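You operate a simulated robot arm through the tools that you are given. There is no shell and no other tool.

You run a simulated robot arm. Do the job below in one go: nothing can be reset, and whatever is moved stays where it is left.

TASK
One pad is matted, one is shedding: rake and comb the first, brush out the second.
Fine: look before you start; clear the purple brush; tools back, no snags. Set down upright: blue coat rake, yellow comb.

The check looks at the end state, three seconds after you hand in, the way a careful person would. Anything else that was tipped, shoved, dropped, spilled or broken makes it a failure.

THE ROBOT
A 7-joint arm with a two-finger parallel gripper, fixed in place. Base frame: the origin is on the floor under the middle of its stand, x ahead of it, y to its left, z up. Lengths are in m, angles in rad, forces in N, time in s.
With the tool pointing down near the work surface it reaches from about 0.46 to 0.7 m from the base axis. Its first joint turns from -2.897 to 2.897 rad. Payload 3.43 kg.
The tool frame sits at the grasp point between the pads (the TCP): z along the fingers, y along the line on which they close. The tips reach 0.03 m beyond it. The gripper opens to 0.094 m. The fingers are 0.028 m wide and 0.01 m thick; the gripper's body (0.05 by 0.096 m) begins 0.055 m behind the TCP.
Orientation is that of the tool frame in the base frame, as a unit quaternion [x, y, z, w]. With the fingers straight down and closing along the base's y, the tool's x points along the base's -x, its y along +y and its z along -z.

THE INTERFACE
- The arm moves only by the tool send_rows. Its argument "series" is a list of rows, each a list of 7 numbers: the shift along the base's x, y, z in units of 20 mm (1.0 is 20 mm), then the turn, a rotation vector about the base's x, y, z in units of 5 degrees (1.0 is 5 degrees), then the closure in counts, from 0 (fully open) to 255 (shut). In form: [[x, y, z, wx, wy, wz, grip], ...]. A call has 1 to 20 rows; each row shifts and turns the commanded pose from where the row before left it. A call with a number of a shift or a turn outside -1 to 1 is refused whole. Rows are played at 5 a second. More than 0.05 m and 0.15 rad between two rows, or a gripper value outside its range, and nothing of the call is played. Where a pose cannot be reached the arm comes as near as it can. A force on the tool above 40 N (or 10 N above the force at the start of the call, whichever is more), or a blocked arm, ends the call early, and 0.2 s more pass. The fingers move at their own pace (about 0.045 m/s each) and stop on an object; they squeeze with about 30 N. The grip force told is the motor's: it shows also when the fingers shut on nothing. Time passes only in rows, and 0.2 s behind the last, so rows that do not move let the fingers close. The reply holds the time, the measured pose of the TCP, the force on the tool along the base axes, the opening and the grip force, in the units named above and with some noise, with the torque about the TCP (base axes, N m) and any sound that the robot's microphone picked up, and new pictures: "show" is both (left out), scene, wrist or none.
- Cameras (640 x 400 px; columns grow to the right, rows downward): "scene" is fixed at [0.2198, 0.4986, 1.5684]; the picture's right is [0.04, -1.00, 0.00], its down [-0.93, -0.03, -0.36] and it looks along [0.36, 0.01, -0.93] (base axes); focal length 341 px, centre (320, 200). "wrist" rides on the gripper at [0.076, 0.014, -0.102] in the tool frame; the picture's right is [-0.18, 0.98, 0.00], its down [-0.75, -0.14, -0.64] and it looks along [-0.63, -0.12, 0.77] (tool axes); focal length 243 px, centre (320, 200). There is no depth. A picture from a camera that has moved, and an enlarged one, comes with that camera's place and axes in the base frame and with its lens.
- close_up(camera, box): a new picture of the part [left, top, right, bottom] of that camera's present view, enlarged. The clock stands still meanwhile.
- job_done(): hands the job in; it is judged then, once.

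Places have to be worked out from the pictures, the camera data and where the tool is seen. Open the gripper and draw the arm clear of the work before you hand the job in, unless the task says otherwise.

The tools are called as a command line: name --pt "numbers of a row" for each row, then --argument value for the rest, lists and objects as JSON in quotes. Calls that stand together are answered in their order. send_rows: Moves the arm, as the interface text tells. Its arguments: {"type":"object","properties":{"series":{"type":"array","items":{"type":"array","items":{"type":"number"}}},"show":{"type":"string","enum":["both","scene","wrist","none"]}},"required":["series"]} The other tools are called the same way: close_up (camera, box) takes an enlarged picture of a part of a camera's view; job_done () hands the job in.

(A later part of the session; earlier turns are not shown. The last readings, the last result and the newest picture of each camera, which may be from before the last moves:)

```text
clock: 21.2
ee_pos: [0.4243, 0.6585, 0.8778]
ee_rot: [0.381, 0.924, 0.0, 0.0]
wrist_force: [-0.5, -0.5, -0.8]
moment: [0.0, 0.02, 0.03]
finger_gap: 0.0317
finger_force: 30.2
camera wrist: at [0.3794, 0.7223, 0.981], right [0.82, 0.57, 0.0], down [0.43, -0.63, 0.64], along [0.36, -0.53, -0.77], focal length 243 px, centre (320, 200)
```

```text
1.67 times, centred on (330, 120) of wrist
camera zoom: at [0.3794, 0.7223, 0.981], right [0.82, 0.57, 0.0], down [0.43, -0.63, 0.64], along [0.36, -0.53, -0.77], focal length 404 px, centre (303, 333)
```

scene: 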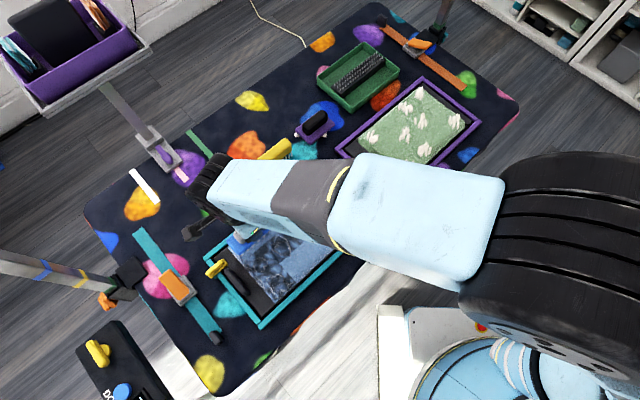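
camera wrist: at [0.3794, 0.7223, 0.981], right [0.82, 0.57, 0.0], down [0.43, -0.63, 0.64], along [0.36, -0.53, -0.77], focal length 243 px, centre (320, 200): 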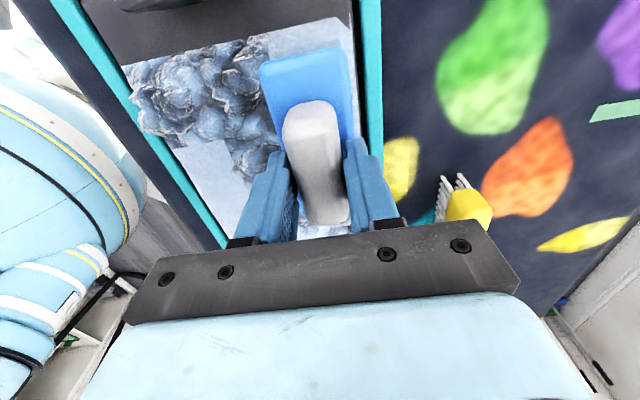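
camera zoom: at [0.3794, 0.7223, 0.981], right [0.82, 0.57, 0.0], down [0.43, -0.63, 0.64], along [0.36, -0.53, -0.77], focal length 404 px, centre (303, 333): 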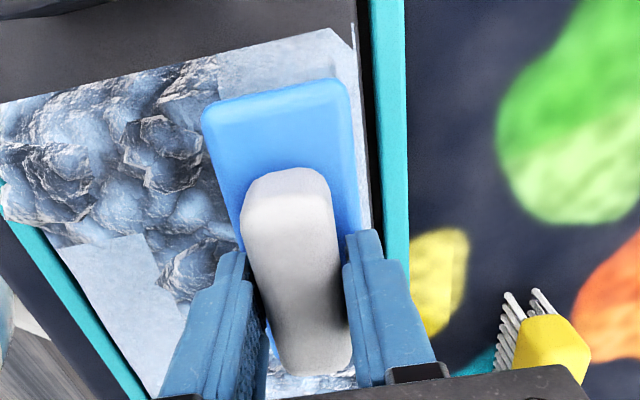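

The rake hovers over the smooth far corner cells, inside the rim on all sides. I'll lower it in small steps and read the force to find the pad.

send_rows --pt "0 0 -0.3 0 0 0 255" --pt "0 0 -0.3 0 0 0 255" --pt "0 0 0 0 0 0 255" --show "none"

send_rows --pt "0 0 -0.2 0 0 0 255" --pt "0 0 -0.2 0 0 0 255" --pt "0 0 0 0 0 0 255" --show "wrist"

close_up --camera "wrist" --box '[200, 0, 460, 240]'

close_up --camera "scene" --box '[190, 180, 310, 290]'

```text
clock: 22.0
ee_pos: [0.423, 0.66, 0.8666]
ee_rot: [0.383, 0.924, 0.0, -0.001]
wrist_force: [1.0, -0.1, -1.4]
moment: [-0.01, 0.02, 0.02]
finger_gap: 0.0315
finger_force: 29.8
```

```text
clock: 22.8
ee_pos: [0.4223, 0.6592, 0.8563]
ee_rot: [0.382, 0.924, 0.0, 0.001]
wrist_force: [-0.9, -0.8, 5.1]
moment: [0.0, -0.09, -0.02]
finger_gap: 0.0319
finger_force: 30.6
camera wrist: at [0.3785, 0.7221, 0.961], right [0.82, 0.57, 0.0], down [0.43, -0.63, 0.64], along [0.36, -0.53, -0.77], focal length 243 px, centre (320, 200)
```

wrist: 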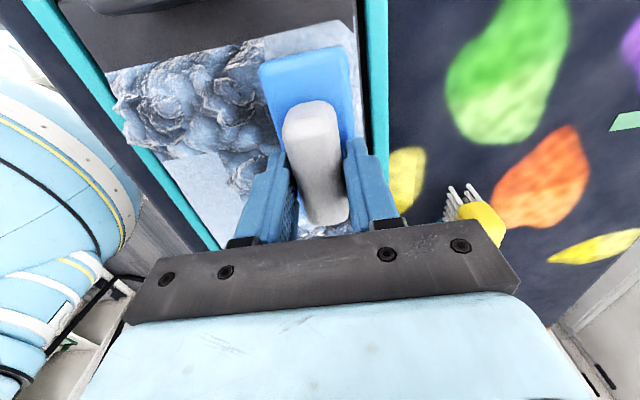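

```text
1.67 times, centred on (330, 120) of wrist
camera zoom: at [0.3785, 0.7221, 0.961], right [0.82, 0.57, 0.0], down [0.43, -0.63, 0.64], along [0.36, -0.53, -0.77], focal length 404 px, centre (303, 333)
```

zoom: 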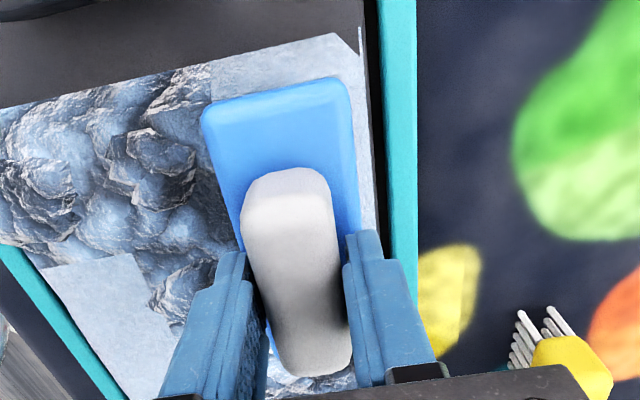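

```text
3.64 times, centred on (250, 235) of scene
camera zoom: at [0.2198, 0.4986, 1.5684], right [0.04, -1.0, 0.0], down [-0.93, -0.03, -0.36], along [0.36, 0.01, -0.93], focal length 1241 px, centre (574, 73)
```

zoom: 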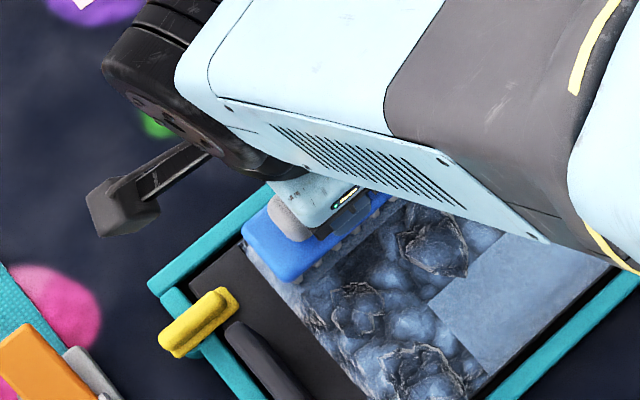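

Contact: force went from about −1.5 to +5 N at z≈0.857, so the pins are now resting lightly in the pad, about 37 mm above the table. I'll draw the rake slowly toward the robot over the mats, reading the drag as I go.

send_rows --pt "-0.14 -0.14 0 0 0 0 255" --pt "-0.14 -0.14 0 0 0 0 255" --pt "-0.14 -0.14 0 0 0 0 255" --pt "-0.14 -0.14 0 0 0 0 255" --pt "-0.14 -0.14 0 0 0 0 255" --show "wrist"

close_up --camera "wrist" --box '[140, 0, 400, 240]'

close_up --camera "scene" --box '[190, 180, 310, 290]'

```text
clock: 24.0
ee_pos: [0.4075, 0.6441, 0.8575]
ee_rot: [0.383, 0.924, 0.0, 0.0]
wrist_force: [-0.1, 0.3, 1.9]
moment: [0.13, 0.1, -0.04]
finger_gap: 0.0318
finger_force: 29.3
camera wrist: at [0.3644, 0.708, 0.9609], right [0.82, 0.57, 0.0], down [0.43, -0.63, 0.64], along [0.36, -0.53, -0.77], focal length 243 px, centre (320, 200)
```

wrist: 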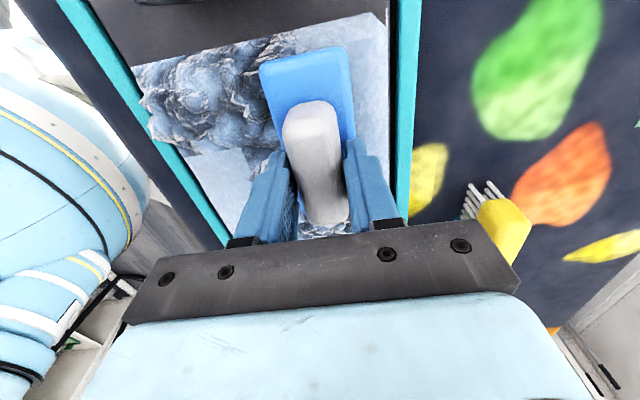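

```text
1.67 times, centred on (270, 120) of wrist
camera zoom: at [0.3644, 0.708, 0.9609], right [0.82, 0.57, 0.0], down [0.43, -0.63, 0.64], along [0.36, -0.53, -0.77], focal length 404 px, centre (403, 333)
```

zoom: 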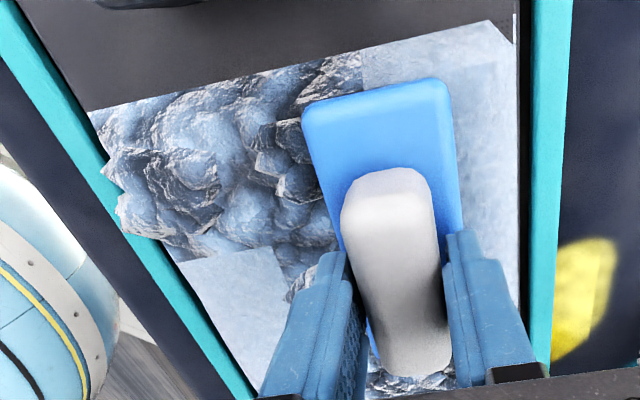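

```text
3.64 times, centred on (250, 235) of scene
camera zoom: at [0.2198, 0.4986, 1.5684], right [0.04, -1.0, 0.0], down [-0.93, -0.03, -0.36], along [0.36, 0.01, -0.93], focal length 1241 px, centre (574, 73)
```

zoom: 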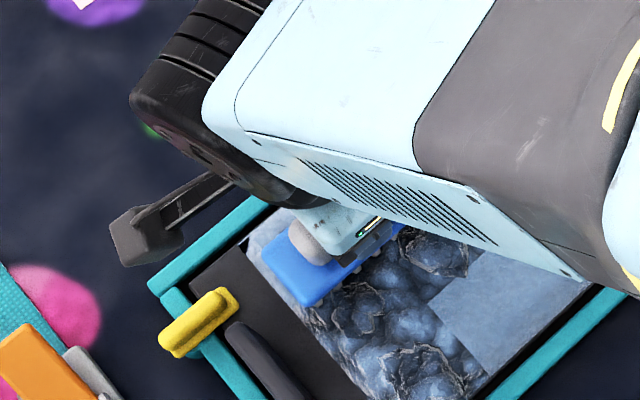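

The drag is small (net about 3.5 N down) and the rake is moving off the smooth cells toward the middle row of mats. I'll continue the slow pull.

send_rows --pt "-0.14 -0.14 0 0 0 0 255" --pt "-0.14 -0.14 0 0 0 0 255" --pt "-0.14 -0.14 0 0 0 0 255" --pt "-0.14 -0.14 0 0 0 0 255" --pt "-0.14 -0.14 0 0 0 0 255" --pt "-0.14 -0.14 0 0 0 0 255" --pt "-0.14 -0.14 0 0 0 0 255" --pt "-0.14 -0.14 0 0 0 0 255" --show "wrist"

close_up --camera "wrist" --box '[180, 0, 440, 240]'

close_up --camera "scene" --box '[190, 180, 310, 290]'

```text
clock: 25.8
ee_pos: [0.387, 0.6218, 0.8576]
ee_rot: [0.383, 0.924, 0.0, 0.0]
wrist_force: [1.7, 1.1, 5.9]
moment: [0.01, -0.04, -0.05]
finger_gap: 0.0322
finger_force: 30.4
camera wrist: at [0.3425, 0.6857, 0.9608], right [0.82, 0.57, 0.0], down [0.43, -0.63, 0.64], along [0.36, -0.53, -0.77], focal length 243 px, centre (320, 200)
```

wrist: 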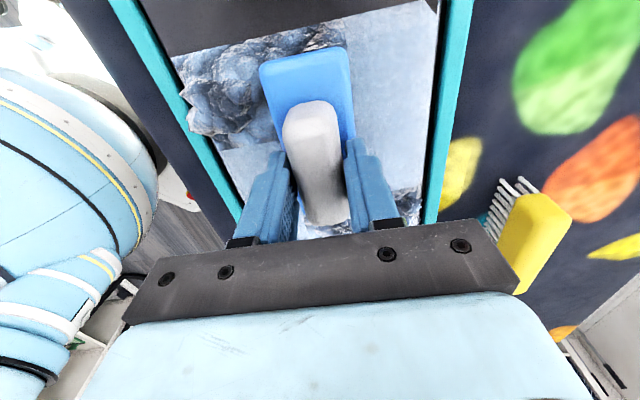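

```text
1.67 times, centred on (310, 120) of wrist
camera zoom: at [0.3425, 0.6857, 0.9608], right [0.82, 0.57, 0.0], down [0.43, -0.63, 0.64], along [0.36, -0.53, -0.77], focal length 404 px, centre (337, 333)
```

zoom: 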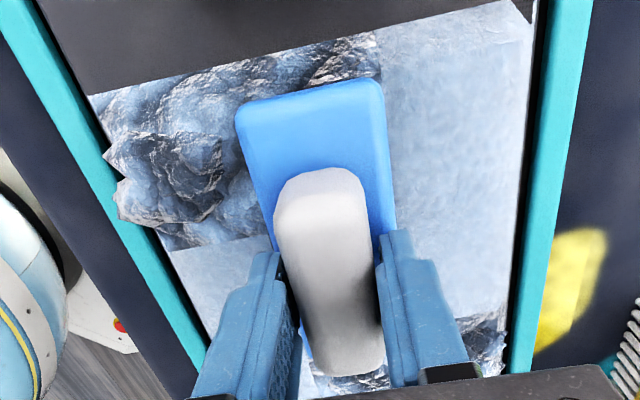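

```text
3.64 times, centred on (250, 235) of scene
camera zoom: at [0.2198, 0.4986, 1.5684], right [0.04, -1.0, 0.0], down [-0.93, -0.03, -0.36], along [0.36, 0.01, -0.93], focal length 1241 px, centre (574, 73)
```

zoom: 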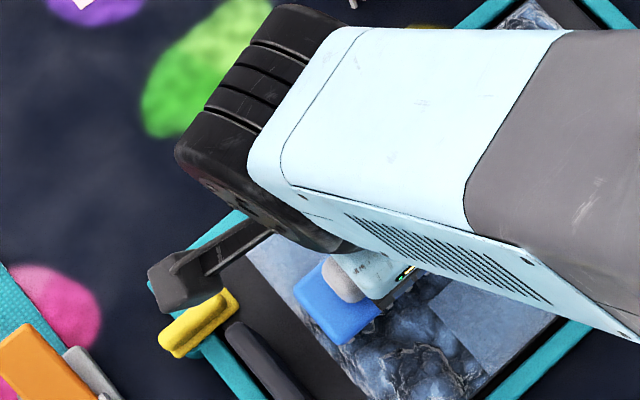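

The drag is about 2 N and vertical load about 7 N, both gentle. I'll continue through the middle row and into the near row.

send_rows --pt "-0.14 -0.14 0 0 0 0 255" --pt "-0.14 -0.14 0 0 0 0 255" --pt "-0.14 -0.14 0 0 0 0 255" --pt "-0.14 -0.14 0 0 0 0 255" --pt "-0.14 -0.14 0 0 0 0 255" --pt "-0.14 -0.14 0 0 0 0 255" --pt "-0.14 -0.14 0 0 0 0 255" --pt "-0.14 -0.14 0 0 0 0 255" --show "wrist"

close_up --camera "wrist" --box '[200, 0, 460, 240]'

close_up --camera "scene" --box '[190, 180, 310, 290]'

```text
clock: 27.6
ee_pos: [0.3644, 0.5991, 0.8573]
ee_rot: [0.383, 0.924, 0.0, 0.0]
wrist_force: [0.0, 0.0, 0.1]
moment: [0.0, 0.03, 0.01]
finger_gap: 0.032
finger_force: 30.5
camera wrist: at [0.3203, 0.6626, 0.9609], right [0.82, 0.57, 0.0], down [0.43, -0.63, 0.64], along [0.36, -0.53, -0.77], focal length 243 px, centre (320, 200)
```

wrist: 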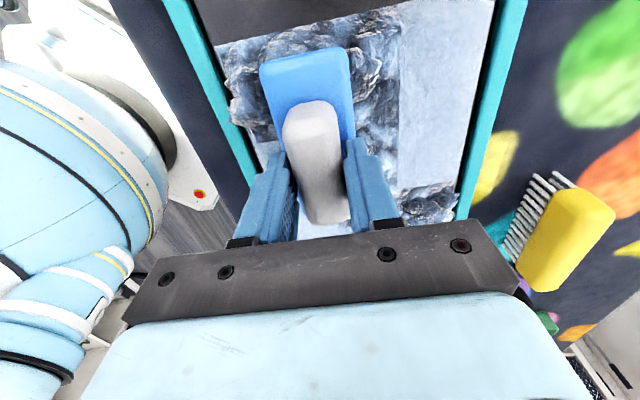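

```text
1.67 times, centred on (330, 120) of wrist
camera zoom: at [0.3203, 0.6626, 0.9609], right [0.82, 0.57, 0.0], down [0.43, -0.63, 0.64], along [0.36, -0.53, -0.77], focal length 404 px, centre (303, 333)
```

zoom: 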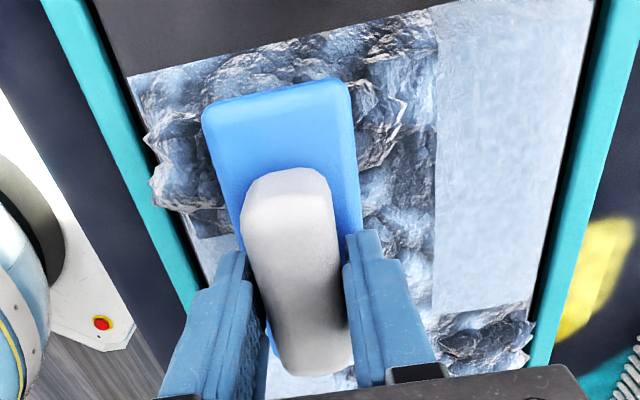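

```text
3.64 times, centred on (250, 235) of scene
camera zoom: at [0.2198, 0.4986, 1.5684], right [0.04, -1.0, 0.0], down [-0.93, -0.03, -0.36], along [0.36, 0.01, -0.93], focal length 1241 px, centre (574, 73)
```

zoom: 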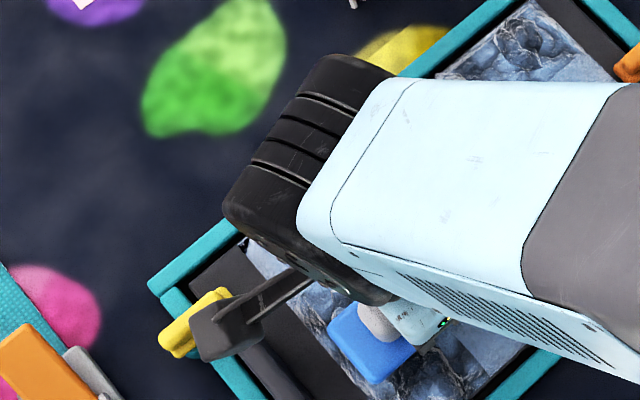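

The mats behind the rake still look lumpy and the load has dropped to about 2 N, so the pins only skimmed. I'll sink the rake a few millimetres to find a working depth.

send_rows --pt "0 0 -0.15 0 0 0 255" --pt "0 0 0 0 0 0 255" --show "none"

send_rows --pt "0 0 -0.15 0 0 0 255" --pt "0 0 0 0 0 0 255" --show "none"

```text
clock: 28.2
ee_pos: [0.3646, 0.6001, 0.8559]
ee_rot: [0.383, 0.924, 0.001, 0.001]
wrist_force: [-2.2, -3.3, 24.6]
moment: [-0.04, 0.03, -0.02]
finger_gap: 0.0322
finger_force: 30.2
```

```text
clock: 28.8
ee_pos: [0.3647, 0.6003, 0.8536]
ee_rot: [0.383, 0.924, 0.0, 0.0]
wrist_force: [-1.2, -1.0, 8.4]
moment: [-0.14, 0.0, -0.06]
finger_gap: 0.0319
finger_force: 30.5
stopped in row 2: the force on the tool passed its limit at 41 N (the readings are from after the stop); the commanded pose is now the measured one
```

It's stiff: the load jumped past 40 N and stopped, so the pad is firm here and the rake may have slid slightly in the grip. I'll rise 2 mm and look closely at the rake and the pad.

send_rows --pt "0 0 0.1 0 0 0 255" --pt "0 0 0 0 0 0 255" --show "both"

close_up --camera "wrist" --box '[200, 0, 460, 240]'

close_up --camera "scene" --box '[220, 230, 320, 310]'

```text
clock: 29.4
ee_pos: [0.3647, 0.6001, 0.8547]
ee_rot: [0.383, 0.924, 0.001, 0.0]
wrist_force: [0.7, -0.3, -1.0]
moment: [0.0, -0.01, -0.02]
finger_gap: 0.0316
finger_force: 30.1
camera wrist: at [0.3207, 0.6636, 0.9584], right [0.82, 0.57, 0.0], down [0.43, -0.63, 0.64], along [0.36, -0.53, -0.77], focal length 243 px, centre (320, 200)
```

scene: 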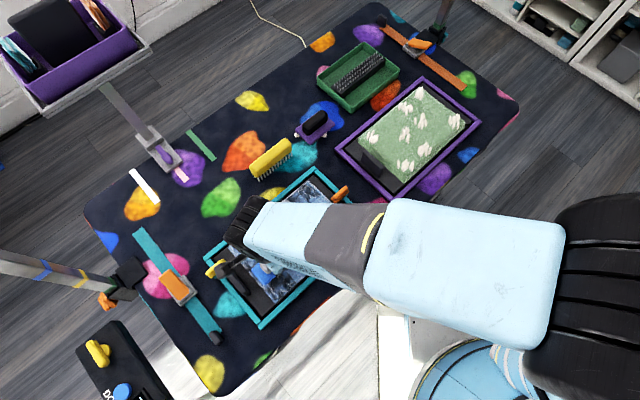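
wrist: 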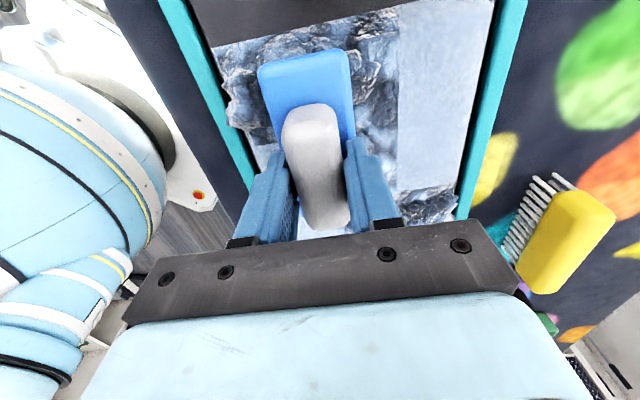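

```text
1.67 times, centred on (330, 120) of wrist
camera zoom: at [0.3207, 0.6636, 0.9584], right [0.82, 0.57, 0.0], down [0.43, -0.63, 0.64], along [0.36, -0.53, -0.77], focal length 404 px, centre (303, 333)
```

zoom: 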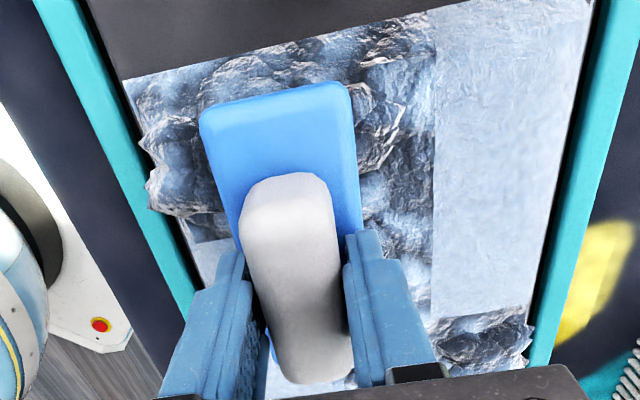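

```text
5.00 times, centred on (270, 270) of scene
camera zoom: at [0.2198, 0.4986, 1.5684], right [0.04, -1.0, 0.0], down [-0.93, -0.03, -0.36], along [0.36, 0.01, -0.93], focal length 1706 px, centre (570, -150)
```

zoom: 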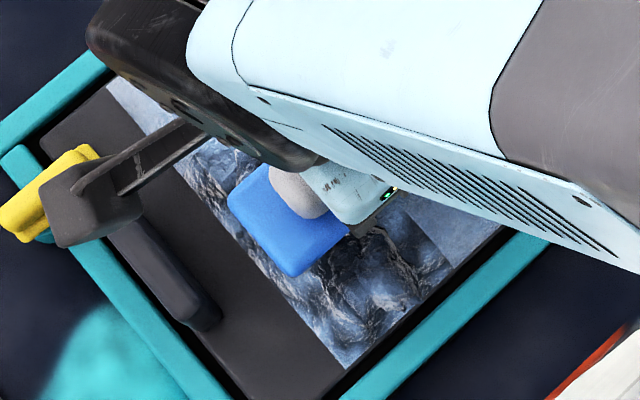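

The rake slid roughly 3 mm up in the grip and is otherwise sound. Its contact level is now about z≈0.855. I'll settle to a light load, then continue the stroke toward the near edge.

send_rows --pt "0 0 -0.05 0 0 0 255" --pt "0 0 0 0 0 0 255" --show "none"

send_rows --pt "-0.14 -0.14 0 0 0 0 255" --pt "-0.14 -0.14 0 0 0 0 255" --pt "-0.14 -0.14 0 0 0 0 255" --pt "-0.14 -0.14 0 0 0 0 255" --pt "-0.14 -0.14 0 0 0 0 255" --show "none"

```text
clock: 30.0
ee_pos: [0.3651, 0.6001, 0.8526]
ee_rot: [0.383, 0.924, 0.001, 0.0]
wrist_force: [0.1, 0.7, 1.8]
moment: [-0.04, 0.01, 0.02]
finger_gap: 0.0319
finger_force: 30.6
```

```text
clock: 31.2
ee_pos: [0.3511, 0.5858, 0.8535]
ee_rot: [0.382, 0.924, 0.001, 0.0]
wrist_force: [0.1, -0.1, -0.7]
moment: [-0.01, -0.03, -0.01]
finger_gap: 0.0318
finger_force: 30.6
```

Load is nearly nil here; I'll lower 1 mm and finish the stroke to about 1 cm from the near edge, then lift and look.

send_rows --pt "0 0 -0.05 0 0 0 255" --pt "-0.14 -0.14 0 0 0 0 255" --pt "-0.14 -0.14 0 0 0 0 255" --pt "-0.14 -0.14 0 0 0 0 255" --show "none"

send_rows --pt "0 0 0.5 0 0 0 255" --pt "0 0 1 0 0 0 255" --pt "0 0 1 0 0 0 255" --pt "0 0 1 0 0 0 255" --show "both"

close_up --camera "wrist" --box '[200, 0, 520, 240]'

close_up --camera "scene" --box '[200, 165, 350, 310]'

```text
clock: 32.2
ee_pos: [0.3433, 0.5779, 0.8542]
ee_rot: [0.383, 0.924, 0.002, 0.0]
wrist_force: [5.4, 4.8, 17.9]
moment: [-0.01, -0.28, 0.01]
finger_gap: 0.0321
finger_force: 30.3
```

```text
clock: 33.2
ee_pos: [0.3434, 0.5781, 0.9244]
ee_rot: [0.382, 0.924, 0.001, 0.0]
wrist_force: [0.9, -0.1, -1.8]
moment: [-0.02, 0.01, -0.03]
finger_gap: 0.0319
finger_force: 30.0
camera wrist: at [0.2994, 0.642, 1.0269], right [0.83, 0.56, 0.0], down [0.43, -0.63, 0.64], along [0.36, -0.53, -0.77], focal length 243 px, centre (320, 200)
```

scene: 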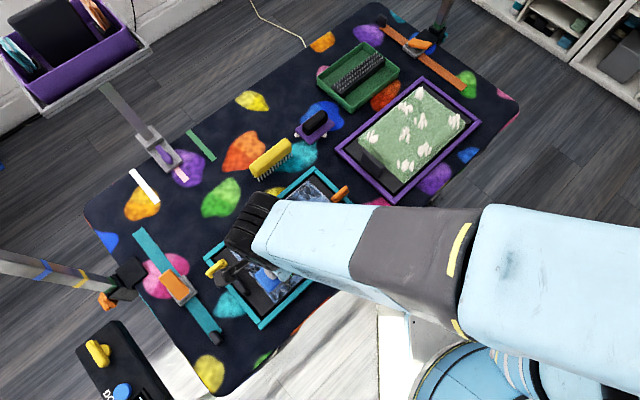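
wrist: 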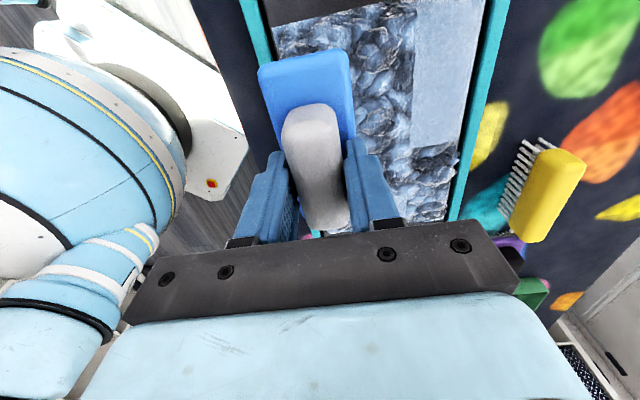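

```text
1.67 times, centred on (360, 120) of wrist
camera zoom: at [0.2994, 0.642, 1.0269], right [0.83, 0.56, 0.0], down [0.43, -0.63, 0.64], along [0.36, -0.53, -0.77], focal length 404 px, centre (253, 333)
```

zoom: 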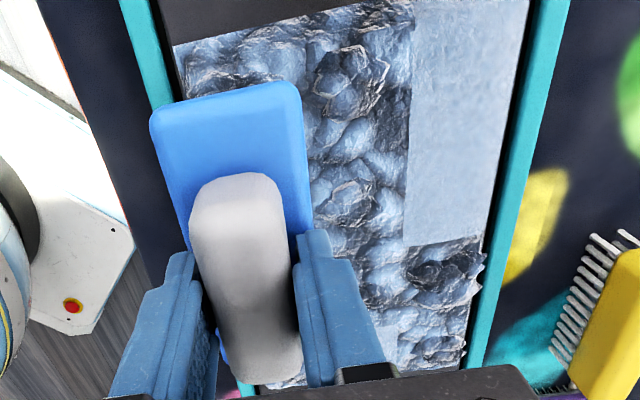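

```text
2.76 times, centred on (275, 238) of scene
camera zoom: at [0.2198, 0.4986, 1.5684], right [0.04, -1.0, 0.0], down [-0.93, -0.03, -0.36], along [0.36, 0.01, -0.93], focal length 942 px, centre (444, 97)
```

zoom: 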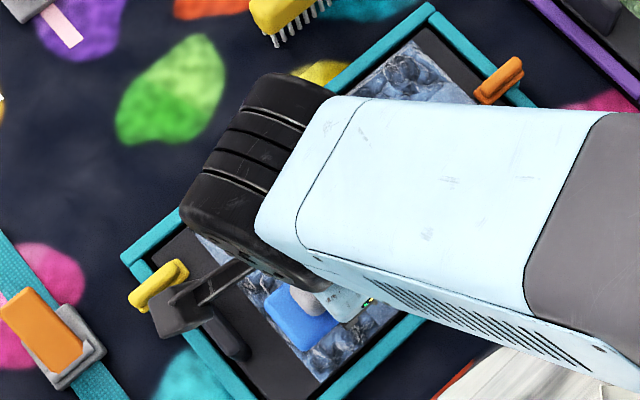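

The last bit of the stroke met 18 N down and 7 N of drag at a lump, and the mats still look unchanged. I need to see how deep the pins sit in the coat, so I'll set the rake lightly on the far smooth cells again and zoom in on the pins.

send_rows --pt "0.67 0.67 0 0 0 0 255" --pt "0.67 0.67 0 0 0 0 255" --pt "0.67 0.67 0 0 0 0 255" --pt "0.67 0.67 0 0 0 0 255" --pt "0.67 0.67 0 0 0 0 255" --pt "0.67 0.67 0 0 0 0 255" --pt "0 0 -0.8 0 0 0 255" --pt "0 0 -0.8 0 0 0 255" --pt "0 0 -0.8 0 0 0 255" --pt "0 0 -0.6 0 0 0 255" --show "none"

close_up --camera "scene" --box '[225, 210, 305, 260]'

send_rows --pt "0 0 -0.2 0 0 0 255" --pt "0 0 -0.1 0 0 0 255" --show "none"

close_up --camera "scene" --box '[225, 210, 305, 260]'

```text
clock: 35.4
ee_pos: [0.4208, 0.6587, 0.863]
ee_rot: [0.383, 0.924, 0.001, -0.001]
wrist_force: [-1.0, -0.2, -0.8]
moment: [-0.01, 0.0, -0.02]
finger_gap: 0.0318
finger_force: 30.3
```

```text
8.00 times, centred on (265, 235) of scene
camera zoom: at [0.2198, 0.4986, 1.5684], right [0.04, -1.0, 0.0], down [-0.93, -0.03, -0.36], along [0.36, 0.01, -0.93], focal length 2730 px, centre (760, -80)
```

zoom: 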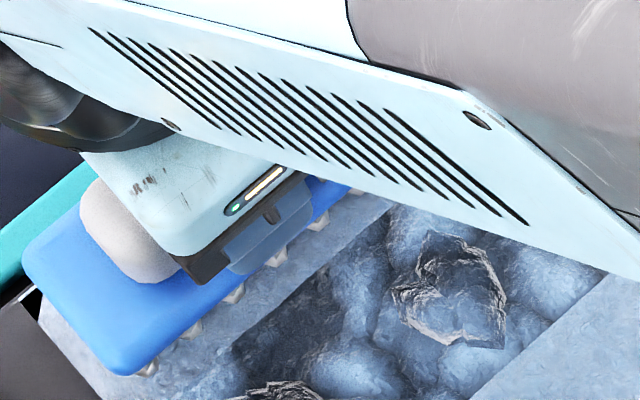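

```text
clock: 36.0
ee_pos: [0.4232, 0.6575, 0.8576]
ee_rot: [0.383, 0.924, 0.001, -0.001]
wrist_force: [-0.5, -0.2, -1.6]
moment: [-0.01, 0.03, 0.02]
finger_gap: 0.0319
finger_force: 30.1
```

```text
8.00 times, centred on (265, 235) of scene
camera zoom: at [0.2198, 0.4986, 1.5684], right [0.04, -1.0, 0.0], down [-0.93, -0.03, -0.36], along [0.36, 0.01, -0.93], focal length 2730 px, centre (760, -80)
```

zoom: 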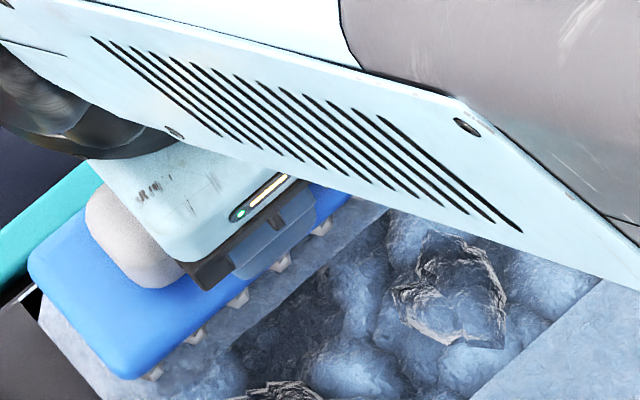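

The pins are visible just above the coat, with the contact level now near 0.8545. I'll lower the last 3 mm and check force and pins again.

send_rows --pt "0 0 -0.1 0 0 0 255" --pt "0 0 0 0 0 0 255" --show "none"

send_rows --pt "0 0 -0.05 0 0 0 255" --pt "0 0 0 0 0 0 255" --show "none"

close_up --camera "scene" --box '[225, 210, 305, 260]'

```text
clock: 36.6
ee_pos: [0.4229, 0.6574, 0.8541]
ee_rot: [0.383, 0.924, 0.001, -0.001]
wrist_force: [-0.7, 0.6, -1.2]
moment: [0.0, -0.02, 0.02]
finger_gap: 0.0322
finger_force: 30.4
```

```text
clock: 37.2
ee_pos: [0.4237, 0.6569, 0.8547]
ee_rot: [0.384, 0.923, 0.001, -0.001]
wrist_force: [0.2, -1.1, 0.0]
moment: [0.0, -0.02, 0.0]
finger_gap: 0.0319
finger_force: 29.6
```

```text
8.00 times, centred on (265, 235) of scene
camera zoom: at [0.2198, 0.4986, 1.5684], right [0.04, -1.0, 0.0], down [-0.93, -0.03, -0.36], along [0.36, 0.01, -0.93], focal length 2730 px, centre (760, -80)
```

zoom: 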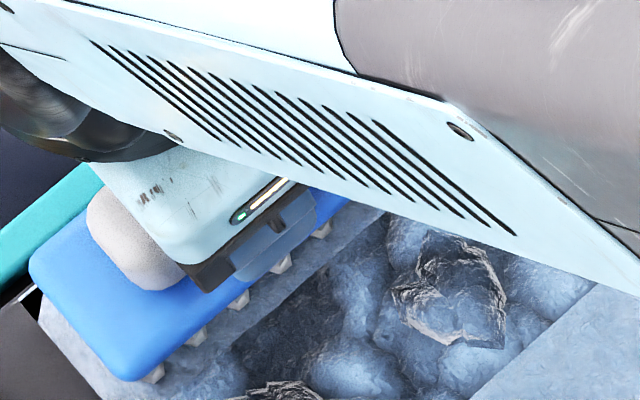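

The pins just touch the coat's surface at z≈0.8545 and don't sink in on their own. I'll press in 1 mm steps on this smooth area to learn how the coat yields, stopping well below the limit.

send_rows --pt "0 0 -0.05 0 0 0 255" --pt "0 0 0 0 0 0 255" --show "none"

send_rows --pt "0 0 -0.05 0 0 0 255" --pt "0 0 0 0 0 0 255" --show "none"

close_up --camera "scene" --box '[225, 210, 305, 260]'

```text
clock: 37.8
ee_pos: [0.4226, 0.658, 0.8535]
ee_rot: [0.383, 0.924, 0.001, 0.0]
wrist_force: [-0.7, -0.3, 0.7]
moment: [-0.01, 0.02, 0.01]
finger_gap: 0.0319
finger_force: 30.0
```

```text
clock: 38.4
ee_pos: [0.423, 0.6574, 0.8544]
ee_rot: [0.383, 0.924, 0.001, 0.0]
wrist_force: [1.4, -0.8, 13.9]
moment: [-0.28, -0.08, 0.02]
finger_gap: 0.032
finger_force: 30.2
```

```text
8.00 times, centred on (265, 235) of scene
camera zoom: at [0.2198, 0.4986, 1.5684], right [0.04, -1.0, 0.0], down [-0.93, -0.03, -0.36], along [0.36, 0.01, -0.93], focal length 2730 px, centre (760, -80)
```

zoom: 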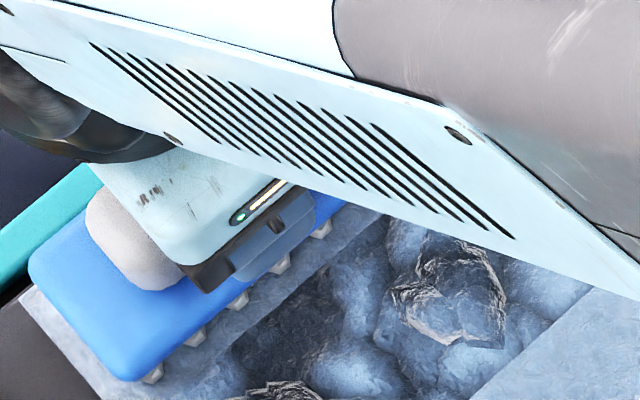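

Stiff again: 1 mm adds about 15 N, so raking must be done by dragging at the surface under a moderate load. I'll ease to roughly half that load and make another slow pull over the middle row, watching for change.

send_rows --pt "0 0 0.025 0 0 0 255" --pt "-0.14 -0.14 0 0 0 0 255" --pt "-0.14 -0.14 0 0 0 0 255" --pt "-0.14 -0.14 0 0 0 0 255" --pt "-0.14 -0.14 0 0 0 0 255" --pt "-0.14 -0.14 0 0 0 0 255" --pt "-0.14 -0.14 0 0 0 0 255" --show "none"

send_rows --pt "-0.14 -0.14 0 0 0 0 255" --pt "-0.14 -0.14 0 0 0 0 255" --pt "-0.14 -0.14 0 0 0 0 255" --pt "-0.14 -0.14 0 0 0 0 255" --pt "-0.14 -0.14 0 0 0 0 255" --show "none"

close_up --camera "scene" --box '[225, 210, 305, 290]'

close_up --camera "wrist" --box '[200, 0, 460, 240]'

```text
clock: 40.0
ee_pos: [0.4061, 0.6422, 0.853]
ee_rot: [0.383, 0.924, 0.003, 0.0]
wrist_force: [8.6, 6.6, 29.7]
moment: [0.02, -0.29, 0.09]
finger_gap: 0.0321
finger_force: 29.7
```

```text
clock: 41.2
ee_pos: [0.3907, 0.6277, 0.8537]
ee_rot: [0.383, 0.924, 0.001, 0.0]
wrist_force: [9.7, 10.2, 39.0]
moment: [0.15, -0.3, 0.06]
finger_gap: 0.0316
finger_force: 30.2
```

```text
5.00 times, centred on (265, 250) of scene
camera zoom: at [0.2198, 0.4986, 1.5684], right [0.04, -1.0, 0.0], down [-0.93, -0.03, -0.36], along [0.36, 0.01, -0.93], focal length 1706 px, centre (595, -50)
```

zoom: 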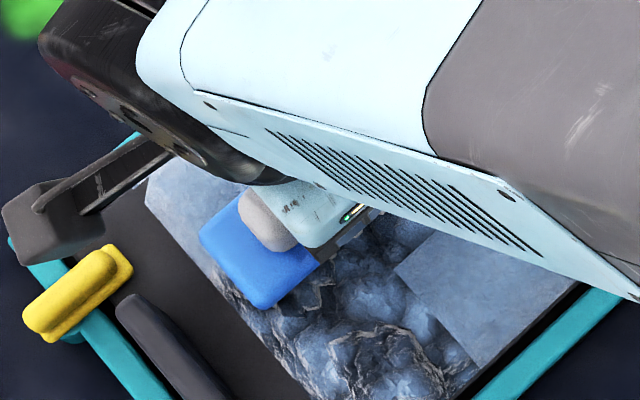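

```text
1.67 times, centred on (330, 120) of wrist
camera zoom: at [0.3483, 0.6901, 0.957], right [0.83, 0.56, 0.0], down [0.43, -0.64, 0.64], along [0.36, -0.53, -0.77], focal length 404 px, centre (303, 333)
```

zoom: 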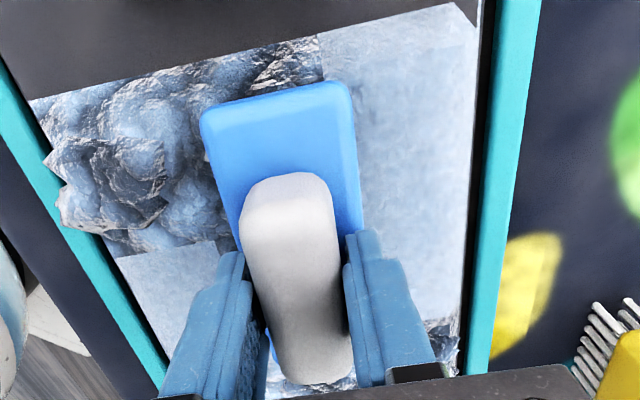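

The load has climbed to nearly 40 N, which is too much. I'll ease off by lifting 1.5 mm at once.

send_rows --pt "0 0 0.08 0 0 0 255" --pt "0 0 0 0 0 0 255" --show "none"

```text
clock: 41.8
ee_pos: [0.3915, 0.6263, 0.854]
ee_rot: [0.383, 0.924, 0.0, 0.0]
wrist_force: [6.4, 3.2, 23.8]
moment: [0.33, 0.11, -0.08]
finger_gap: 0.0319
finger_force: 30.3
```

Still 24 N; I'll lift another millimetre and continue with shorter steps.

send_rows --pt "0 0 0.05 0 0 0 255" --pt "0 0 0 0 0 0 255" --show "none"

send_rows --pt "-0.14 -0.14 0 0 0 0 255" --pt "-0.14 -0.14 0 0 0 0 255" --pt "-0.14 -0.14 0 0 0 0 255" --show "none"

send_rows --pt "-0.14 -0.14 0 0 0 0 255" --pt "-0.14 -0.14 0 0 0 0 255" --pt "-0.14 -0.14 0 0 0 0 255" --show "none"

close_up --camera "wrist" --box '[200, 0, 460, 240]'

```text
clock: 42.4
ee_pos: [0.3922, 0.6262, 0.8537]
ee_rot: [0.381, 0.924, -0.001, 0.0]
wrist_force: [1.0, -0.9, 3.2]
moment: [0.01, 0.14, 0.04]
finger_gap: 0.0318
finger_force: 30.0
```

```text
clock: 43.2
ee_pos: [0.3845, 0.6197, 0.8541]
ee_rot: [0.383, 0.924, 0.001, 0.0]
wrist_force: [-0.2, 0.0, -1.2]
moment: [0.0, -0.03, 0.0]
finger_gap: 0.032
finger_force: 30.4
```

```text
clock: 44.0
ee_pos: [0.3765, 0.6094, 0.8554]
ee_rot: [0.383, 0.924, 0.001, 0.0]
wrist_force: [0.7, 0.8, -0.7]
moment: [0.07, 0.0, 0.0]
finger_gap: 0.032
finger_force: 29.6
```

```text
1.67 times, centred on (330, 120) of wrist
camera zoom: at [0.332, 0.6738, 0.9586], right [0.82, 0.57, 0.0], down [0.43, -0.63, 0.64], along [0.36, -0.53, -0.77], focal length 404 px, centre (303, 333)
```

zoom: 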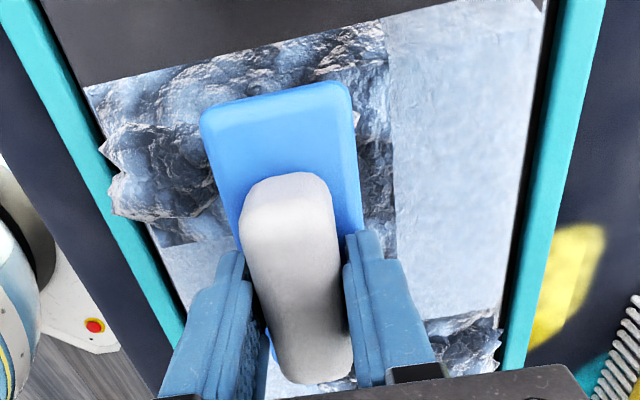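

The strip just behind the rake looks flatter than after the first pass. I'll continue slowly at this height into the near row.

send_rows --pt "0 0 -0.04 0 0 0 255" --pt "-0.14 -0.14 0 0 0 0 255" --pt "-0.14 -0.14 0 0 0 0 255" --pt "-0.14 -0.14 0 0 0 0 255" --show "none"

send_rows --pt "-0.14 -0.14 0 0 0 0 255" --pt "-0.14 -0.14 0 0 0 0 255" --pt "-0.14 -0.14 0 0 0 0 255" --show "none"

close_up --camera "wrist" --box '[200, 0, 460, 240]'

```text
clock: 45.0
ee_pos: [0.3667, 0.6013, 0.8537]
ee_rot: [0.383, 0.924, 0.0, 0.0]
wrist_force: [0.3, 0.8, 2.5]
moment: [-0.06, -0.07, 0.01]
finger_gap: 0.032
finger_force: 30.4
```

```text
clock: 45.8
ee_pos: [0.3584, 0.593, 0.8552]
ee_rot: [0.383, 0.924, 0.001, 0.0]
wrist_force: [-0.6, 0.1, -1.4]
moment: [0.01, -0.02, 0.01]
finger_gap: 0.032
finger_force: 30.0
```

```text
1.67 times, centred on (330, 120) of wrist
camera zoom: at [0.314, 0.6567, 0.9576], right [0.82, 0.57, 0.0], down [0.43, -0.63, 0.64], along [0.36, -0.53, -0.77], focal length 404 px, centre (303, 333)
```

zoom: 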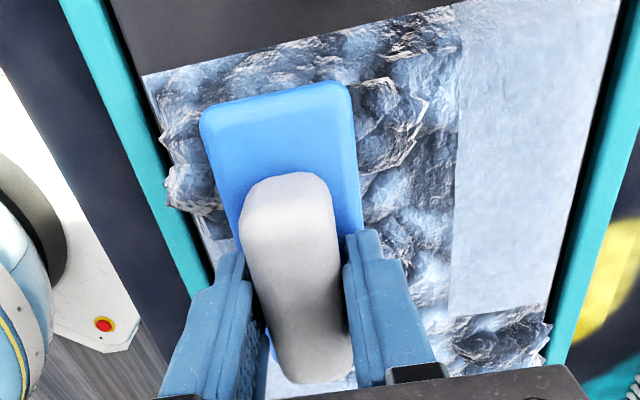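

The knots are still there after slow passes, at loads from light to heavy, so neither has done it. I'll try a normal combing speed, about 5 cm/s, at light load, starting again from the far side.

send_rows --pt "0 0 0.7 0 0 0 255" --pt "0.66 0.66 0 0 0 0 255" --pt "0.66 0.66 0 0 0 0 255" --pt "0.66 0.66 0 0 0 0 255" --pt "0.66 0.66 0 0 0 0 255" --pt "0.66 0.66 0 0 0 0 255" --pt "0 0 -0.65 0 0 0 255" --pt "0 0 0 0 0 0 255" --show "none"

send_rows --pt "-0.35 -0.35 0 0 0 0 255" --pt "-0.35 -0.35 0 0 0 0 255" --pt "-0.35 -0.35 0 0 0 0 255" --pt "-0.35 -0.35 0 0 0 0 255" --pt "-0.35 -0.35 0 0 0 0 255" --pt "-0.35 -0.35 0 0 0 0 255" --pt "-0.35 -0.35 0 0 0 0 255" --pt "-0.35 -0.35 0 0 0 0 255" --pt "-0.35 -0.35 0 0 0 0 255" --pt "-0.35 -0.35 0 0 0 0 255" --pt "-0.35 -0.35 0 0 0 0 255" --show "wrist"

close_up --camera "wrist" --box '[200, 0, 460, 240]'

```text
clock: 47.6
ee_pos: [0.4253, 0.6594, 0.8557]
ee_rot: [0.382, 0.924, 0.001, 0.0]
wrist_force: [0.2, -0.7, -1.8]
moment: [0.02, -0.02, -0.01]
finger_gap: 0.0317
finger_force: 29.9
```

```text
clock: 50.0
ee_pos: [0.3475, 0.584, 0.8557]
ee_rot: [0.382, 0.924, 0.0, 0.0]
wrist_force: [0.8, 0.0, -0.9]
moment: [0.03, 0.01, -0.02]
finger_gap: 0.0318
finger_force: 30.0
camera wrist: at [0.3024, 0.6466, 0.9594], right [0.83, 0.56, 0.0], down [0.43, -0.63, 0.64], along [0.36, -0.53, -0.77], focal length 243 px, centre (320, 200)
```

wrist: 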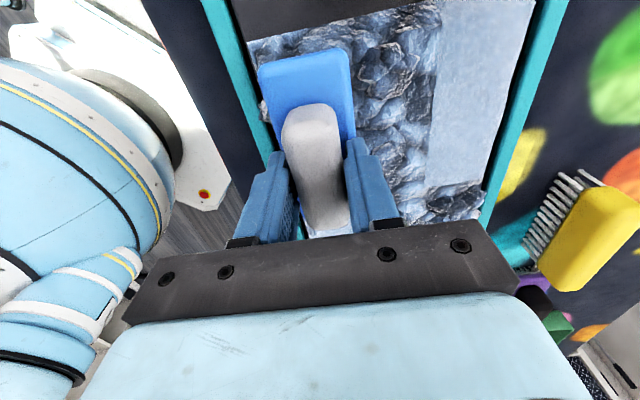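

```text
1.67 times, centred on (330, 120) of wrist
camera zoom: at [0.3024, 0.6466, 0.9594], right [0.83, 0.56, 0.0], down [0.43, -0.63, 0.64], along [0.36, -0.53, -0.77], focal length 404 px, centre (303, 333)
```

zoom: 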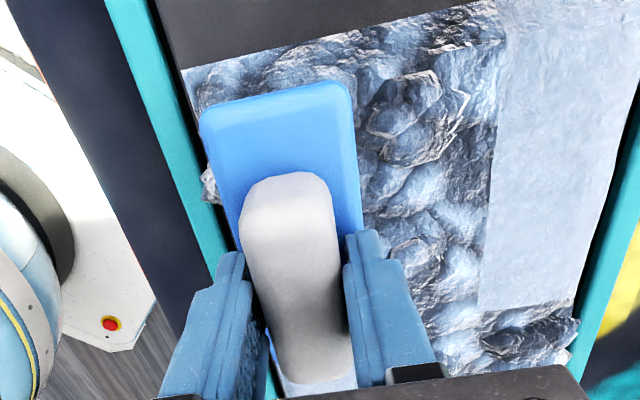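

That pass hardly touched (about 0 N) and nothing changed. I'll now keep a moderate load and push outward through the same cells in short, checked steps.

send_rows --pt "0 0 -0.06 0 0 0 255" --pt "0 0 -0.04 0 0 0 255" --pt "0 0 0 0 0 0 255" --show "none"

send_rows --pt "0.25 0.25 0 0 0 0 255" --pt "0.25 0.25 0 0 0 0 255" --pt "0.25 0.25 0 0 0 0 255" --show "none"

```text
clock: 50.8
ee_pos: [0.3463, 0.5853, 0.8544]
ee_rot: [0.383, 0.924, 0.002, 0.0]
wrist_force: [0.2, -0.6, 0.5]
moment: [-0.07, 0.02, -0.01]
finger_gap: 0.0321
finger_force: 30.1
```

```text
clock: 51.6
ee_pos: [0.3623, 0.5976, 0.8545]
ee_rot: [0.382, 0.924, 0.001, -0.001]
wrist_force: [-2.7, -1.8, 8.4]
moment: [-0.28, 0.09, -0.06]
finger_gap: 0.0318
finger_force: 30.0
```

A 10 N load with 3 N drag is a good working level. I'll keep pushing outward.

send_rows --pt "0.25 0.25 0 0 0 0 255" --pt "0.25 0.25 0 0 0 0 255" --pt "0.25 0.25 0 0 0 0 255" --show "none"

send_rows --pt "0.25 0.25 0 0 0 0 255" --pt "0.25 0.25 0 0 0 0 255" --pt "0.25 0.25 0 0 0 0 255" --show "none"

send_rows --pt "0.25 0.25 0 0 0 0 255" --pt "0.25 0.25 0 0 0 0 255" --pt "0.25 0.25 0 0 0 0 255" --show "wrist"

close_up --camera "scene" --box '[210, 210, 310, 310]'

```text
clock: 52.4
ee_pos: [0.3782, 0.6125, 0.8537]
ee_rot: [0.382, 0.924, 0.001, 0.0]
wrist_force: [-1.7, -3.1, 6.6]
moment: [-0.09, 0.17, 0.0]
finger_gap: 0.032
finger_force: 30.1
```

```text
clock: 53.2
ee_pos: [0.3916, 0.6268, 0.8546]
ee_rot: [0.382, 0.924, 0.001, -0.001]
wrist_force: [-2.1, -2.6, 6.7]
moment: [-0.1, 0.15, 0.04]
finger_gap: 0.0318
finger_force: 30.1
```

```text
clock: 54.0
ee_pos: [0.4085, 0.6426, 0.8547]
ee_rot: [0.383, 0.924, 0.001, -0.002]
wrist_force: [-1.9, -2.6, 7.5]
moment: [-0.11, 0.07, 0.02]
finger_gap: 0.0318
finger_force: 29.8
camera wrist: at [0.3633, 0.7055, 0.9572], right [0.83, 0.56, 0.0], down [0.43, -0.63, 0.64], along [0.36, -0.53, -0.77], focal length 243 px, centre (320, 200)
```

wrist: 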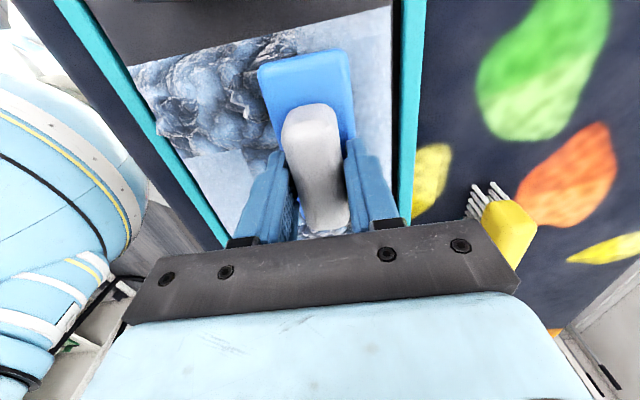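

```text
4.00 times, centred on (260, 260) of scene
camera zoom: at [0.2198, 0.4986, 1.5684], right [0.04, -1.0, 0.0], down [-0.93, -0.03, -0.36], along [0.36, 0.01, -0.93], focal length 1365 px, centre (560, -40)
```

zoom: 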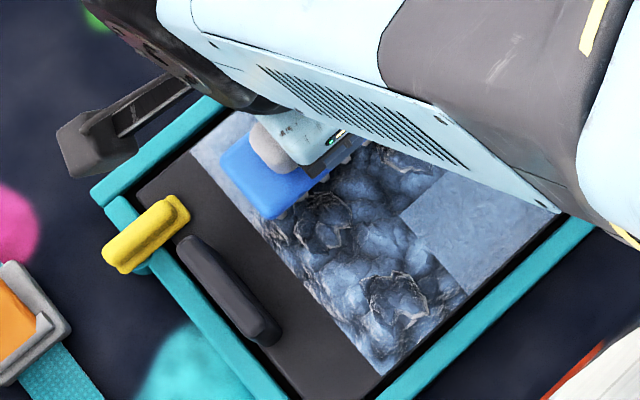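

Outward passes run smoothly at 8–10 N, yet the knots look unchanged from here. I'll lift and swing aside over the other pad at height, so the scene camera can compare raked and unraked cells.

send_rows --pt "0 0 0.6 0 0 0 255" --pt "0 0 1 0 0 0 255" --pt "0 0 1 0 0 0 255" --pt "0 0 1 0 0 0 255" --pt "0 0 1 0 0 0 255" --pt "0.92 -0.92 0 0 0 0 255" --pt "0.92 -0.92 0 0 0 0 255" --pt "0.92 -0.92 0 0 0 0 255" --pt "0.92 -0.92 0 0 0 0 255" --pt "0.92 -0.92 0 0 0 0 255" --pt "0.92 -0.92 0 0 0 0 255" --pt "0.92 -0.92 0 0 0 0 255" --pt "0.92 -0.92 0 0 0 0 255" --pt "0.92 -0.92 0 0 0 0 255" --pt "0.92 -0.92 0 0 0 0 255" --pt "0.92 -0.92 0 0 0 0 255" --pt "0.92 -0.92 0 0 0 0 255" --pt "0.92 -0.92 0 0 0 0 255" --pt "0.92 -0.92 0 0 0 0 255" --pt "0.92 -0.92 0 0 0 0 255" --show "both"

close_up --camera "scene" --box '[220, 170, 370, 310]'

```text
clock: 58.2
ee_pos: [0.6847, 0.3678, 0.9449]
ee_rot: [0.382, 0.924, 0.002, -0.001]
wrist_force: [0.1, 0.5, -0.9]
moment: [-0.02, -0.02, 0.0]
finger_gap: 0.0317
finger_force: 30.2
camera wrist: at [0.6398, 0.4306, 1.0489], right [0.82, 0.57, 0.0], down [0.43, -0.63, 0.64], along [0.36, -0.53, -0.77], focal length 243 px, centre (320, 200)
```

scene: 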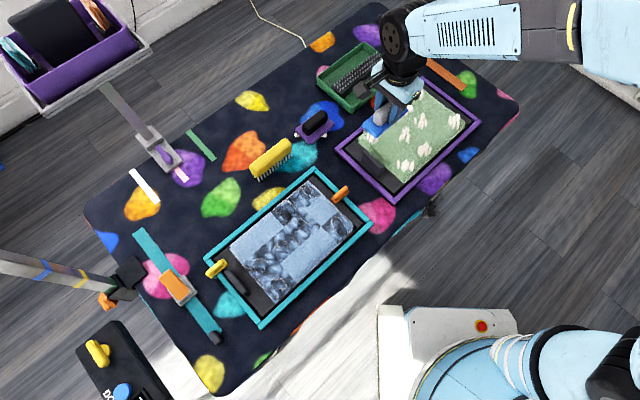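
wrist: 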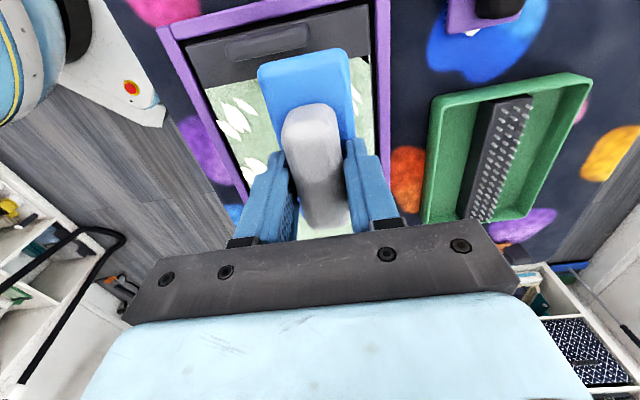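

```text
2.86 times, centred on (295, 240) of scene
camera zoom: at [0.2198, 0.4986, 1.5684], right [0.04, -1.0, 0.0], down [-0.93, -0.03, -0.36], along [0.36, 0.01, -0.93], focal length 975 px, centre (391, 86)
```

zoom: 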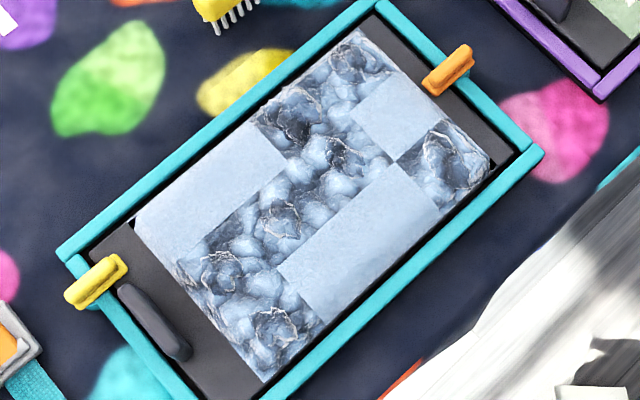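

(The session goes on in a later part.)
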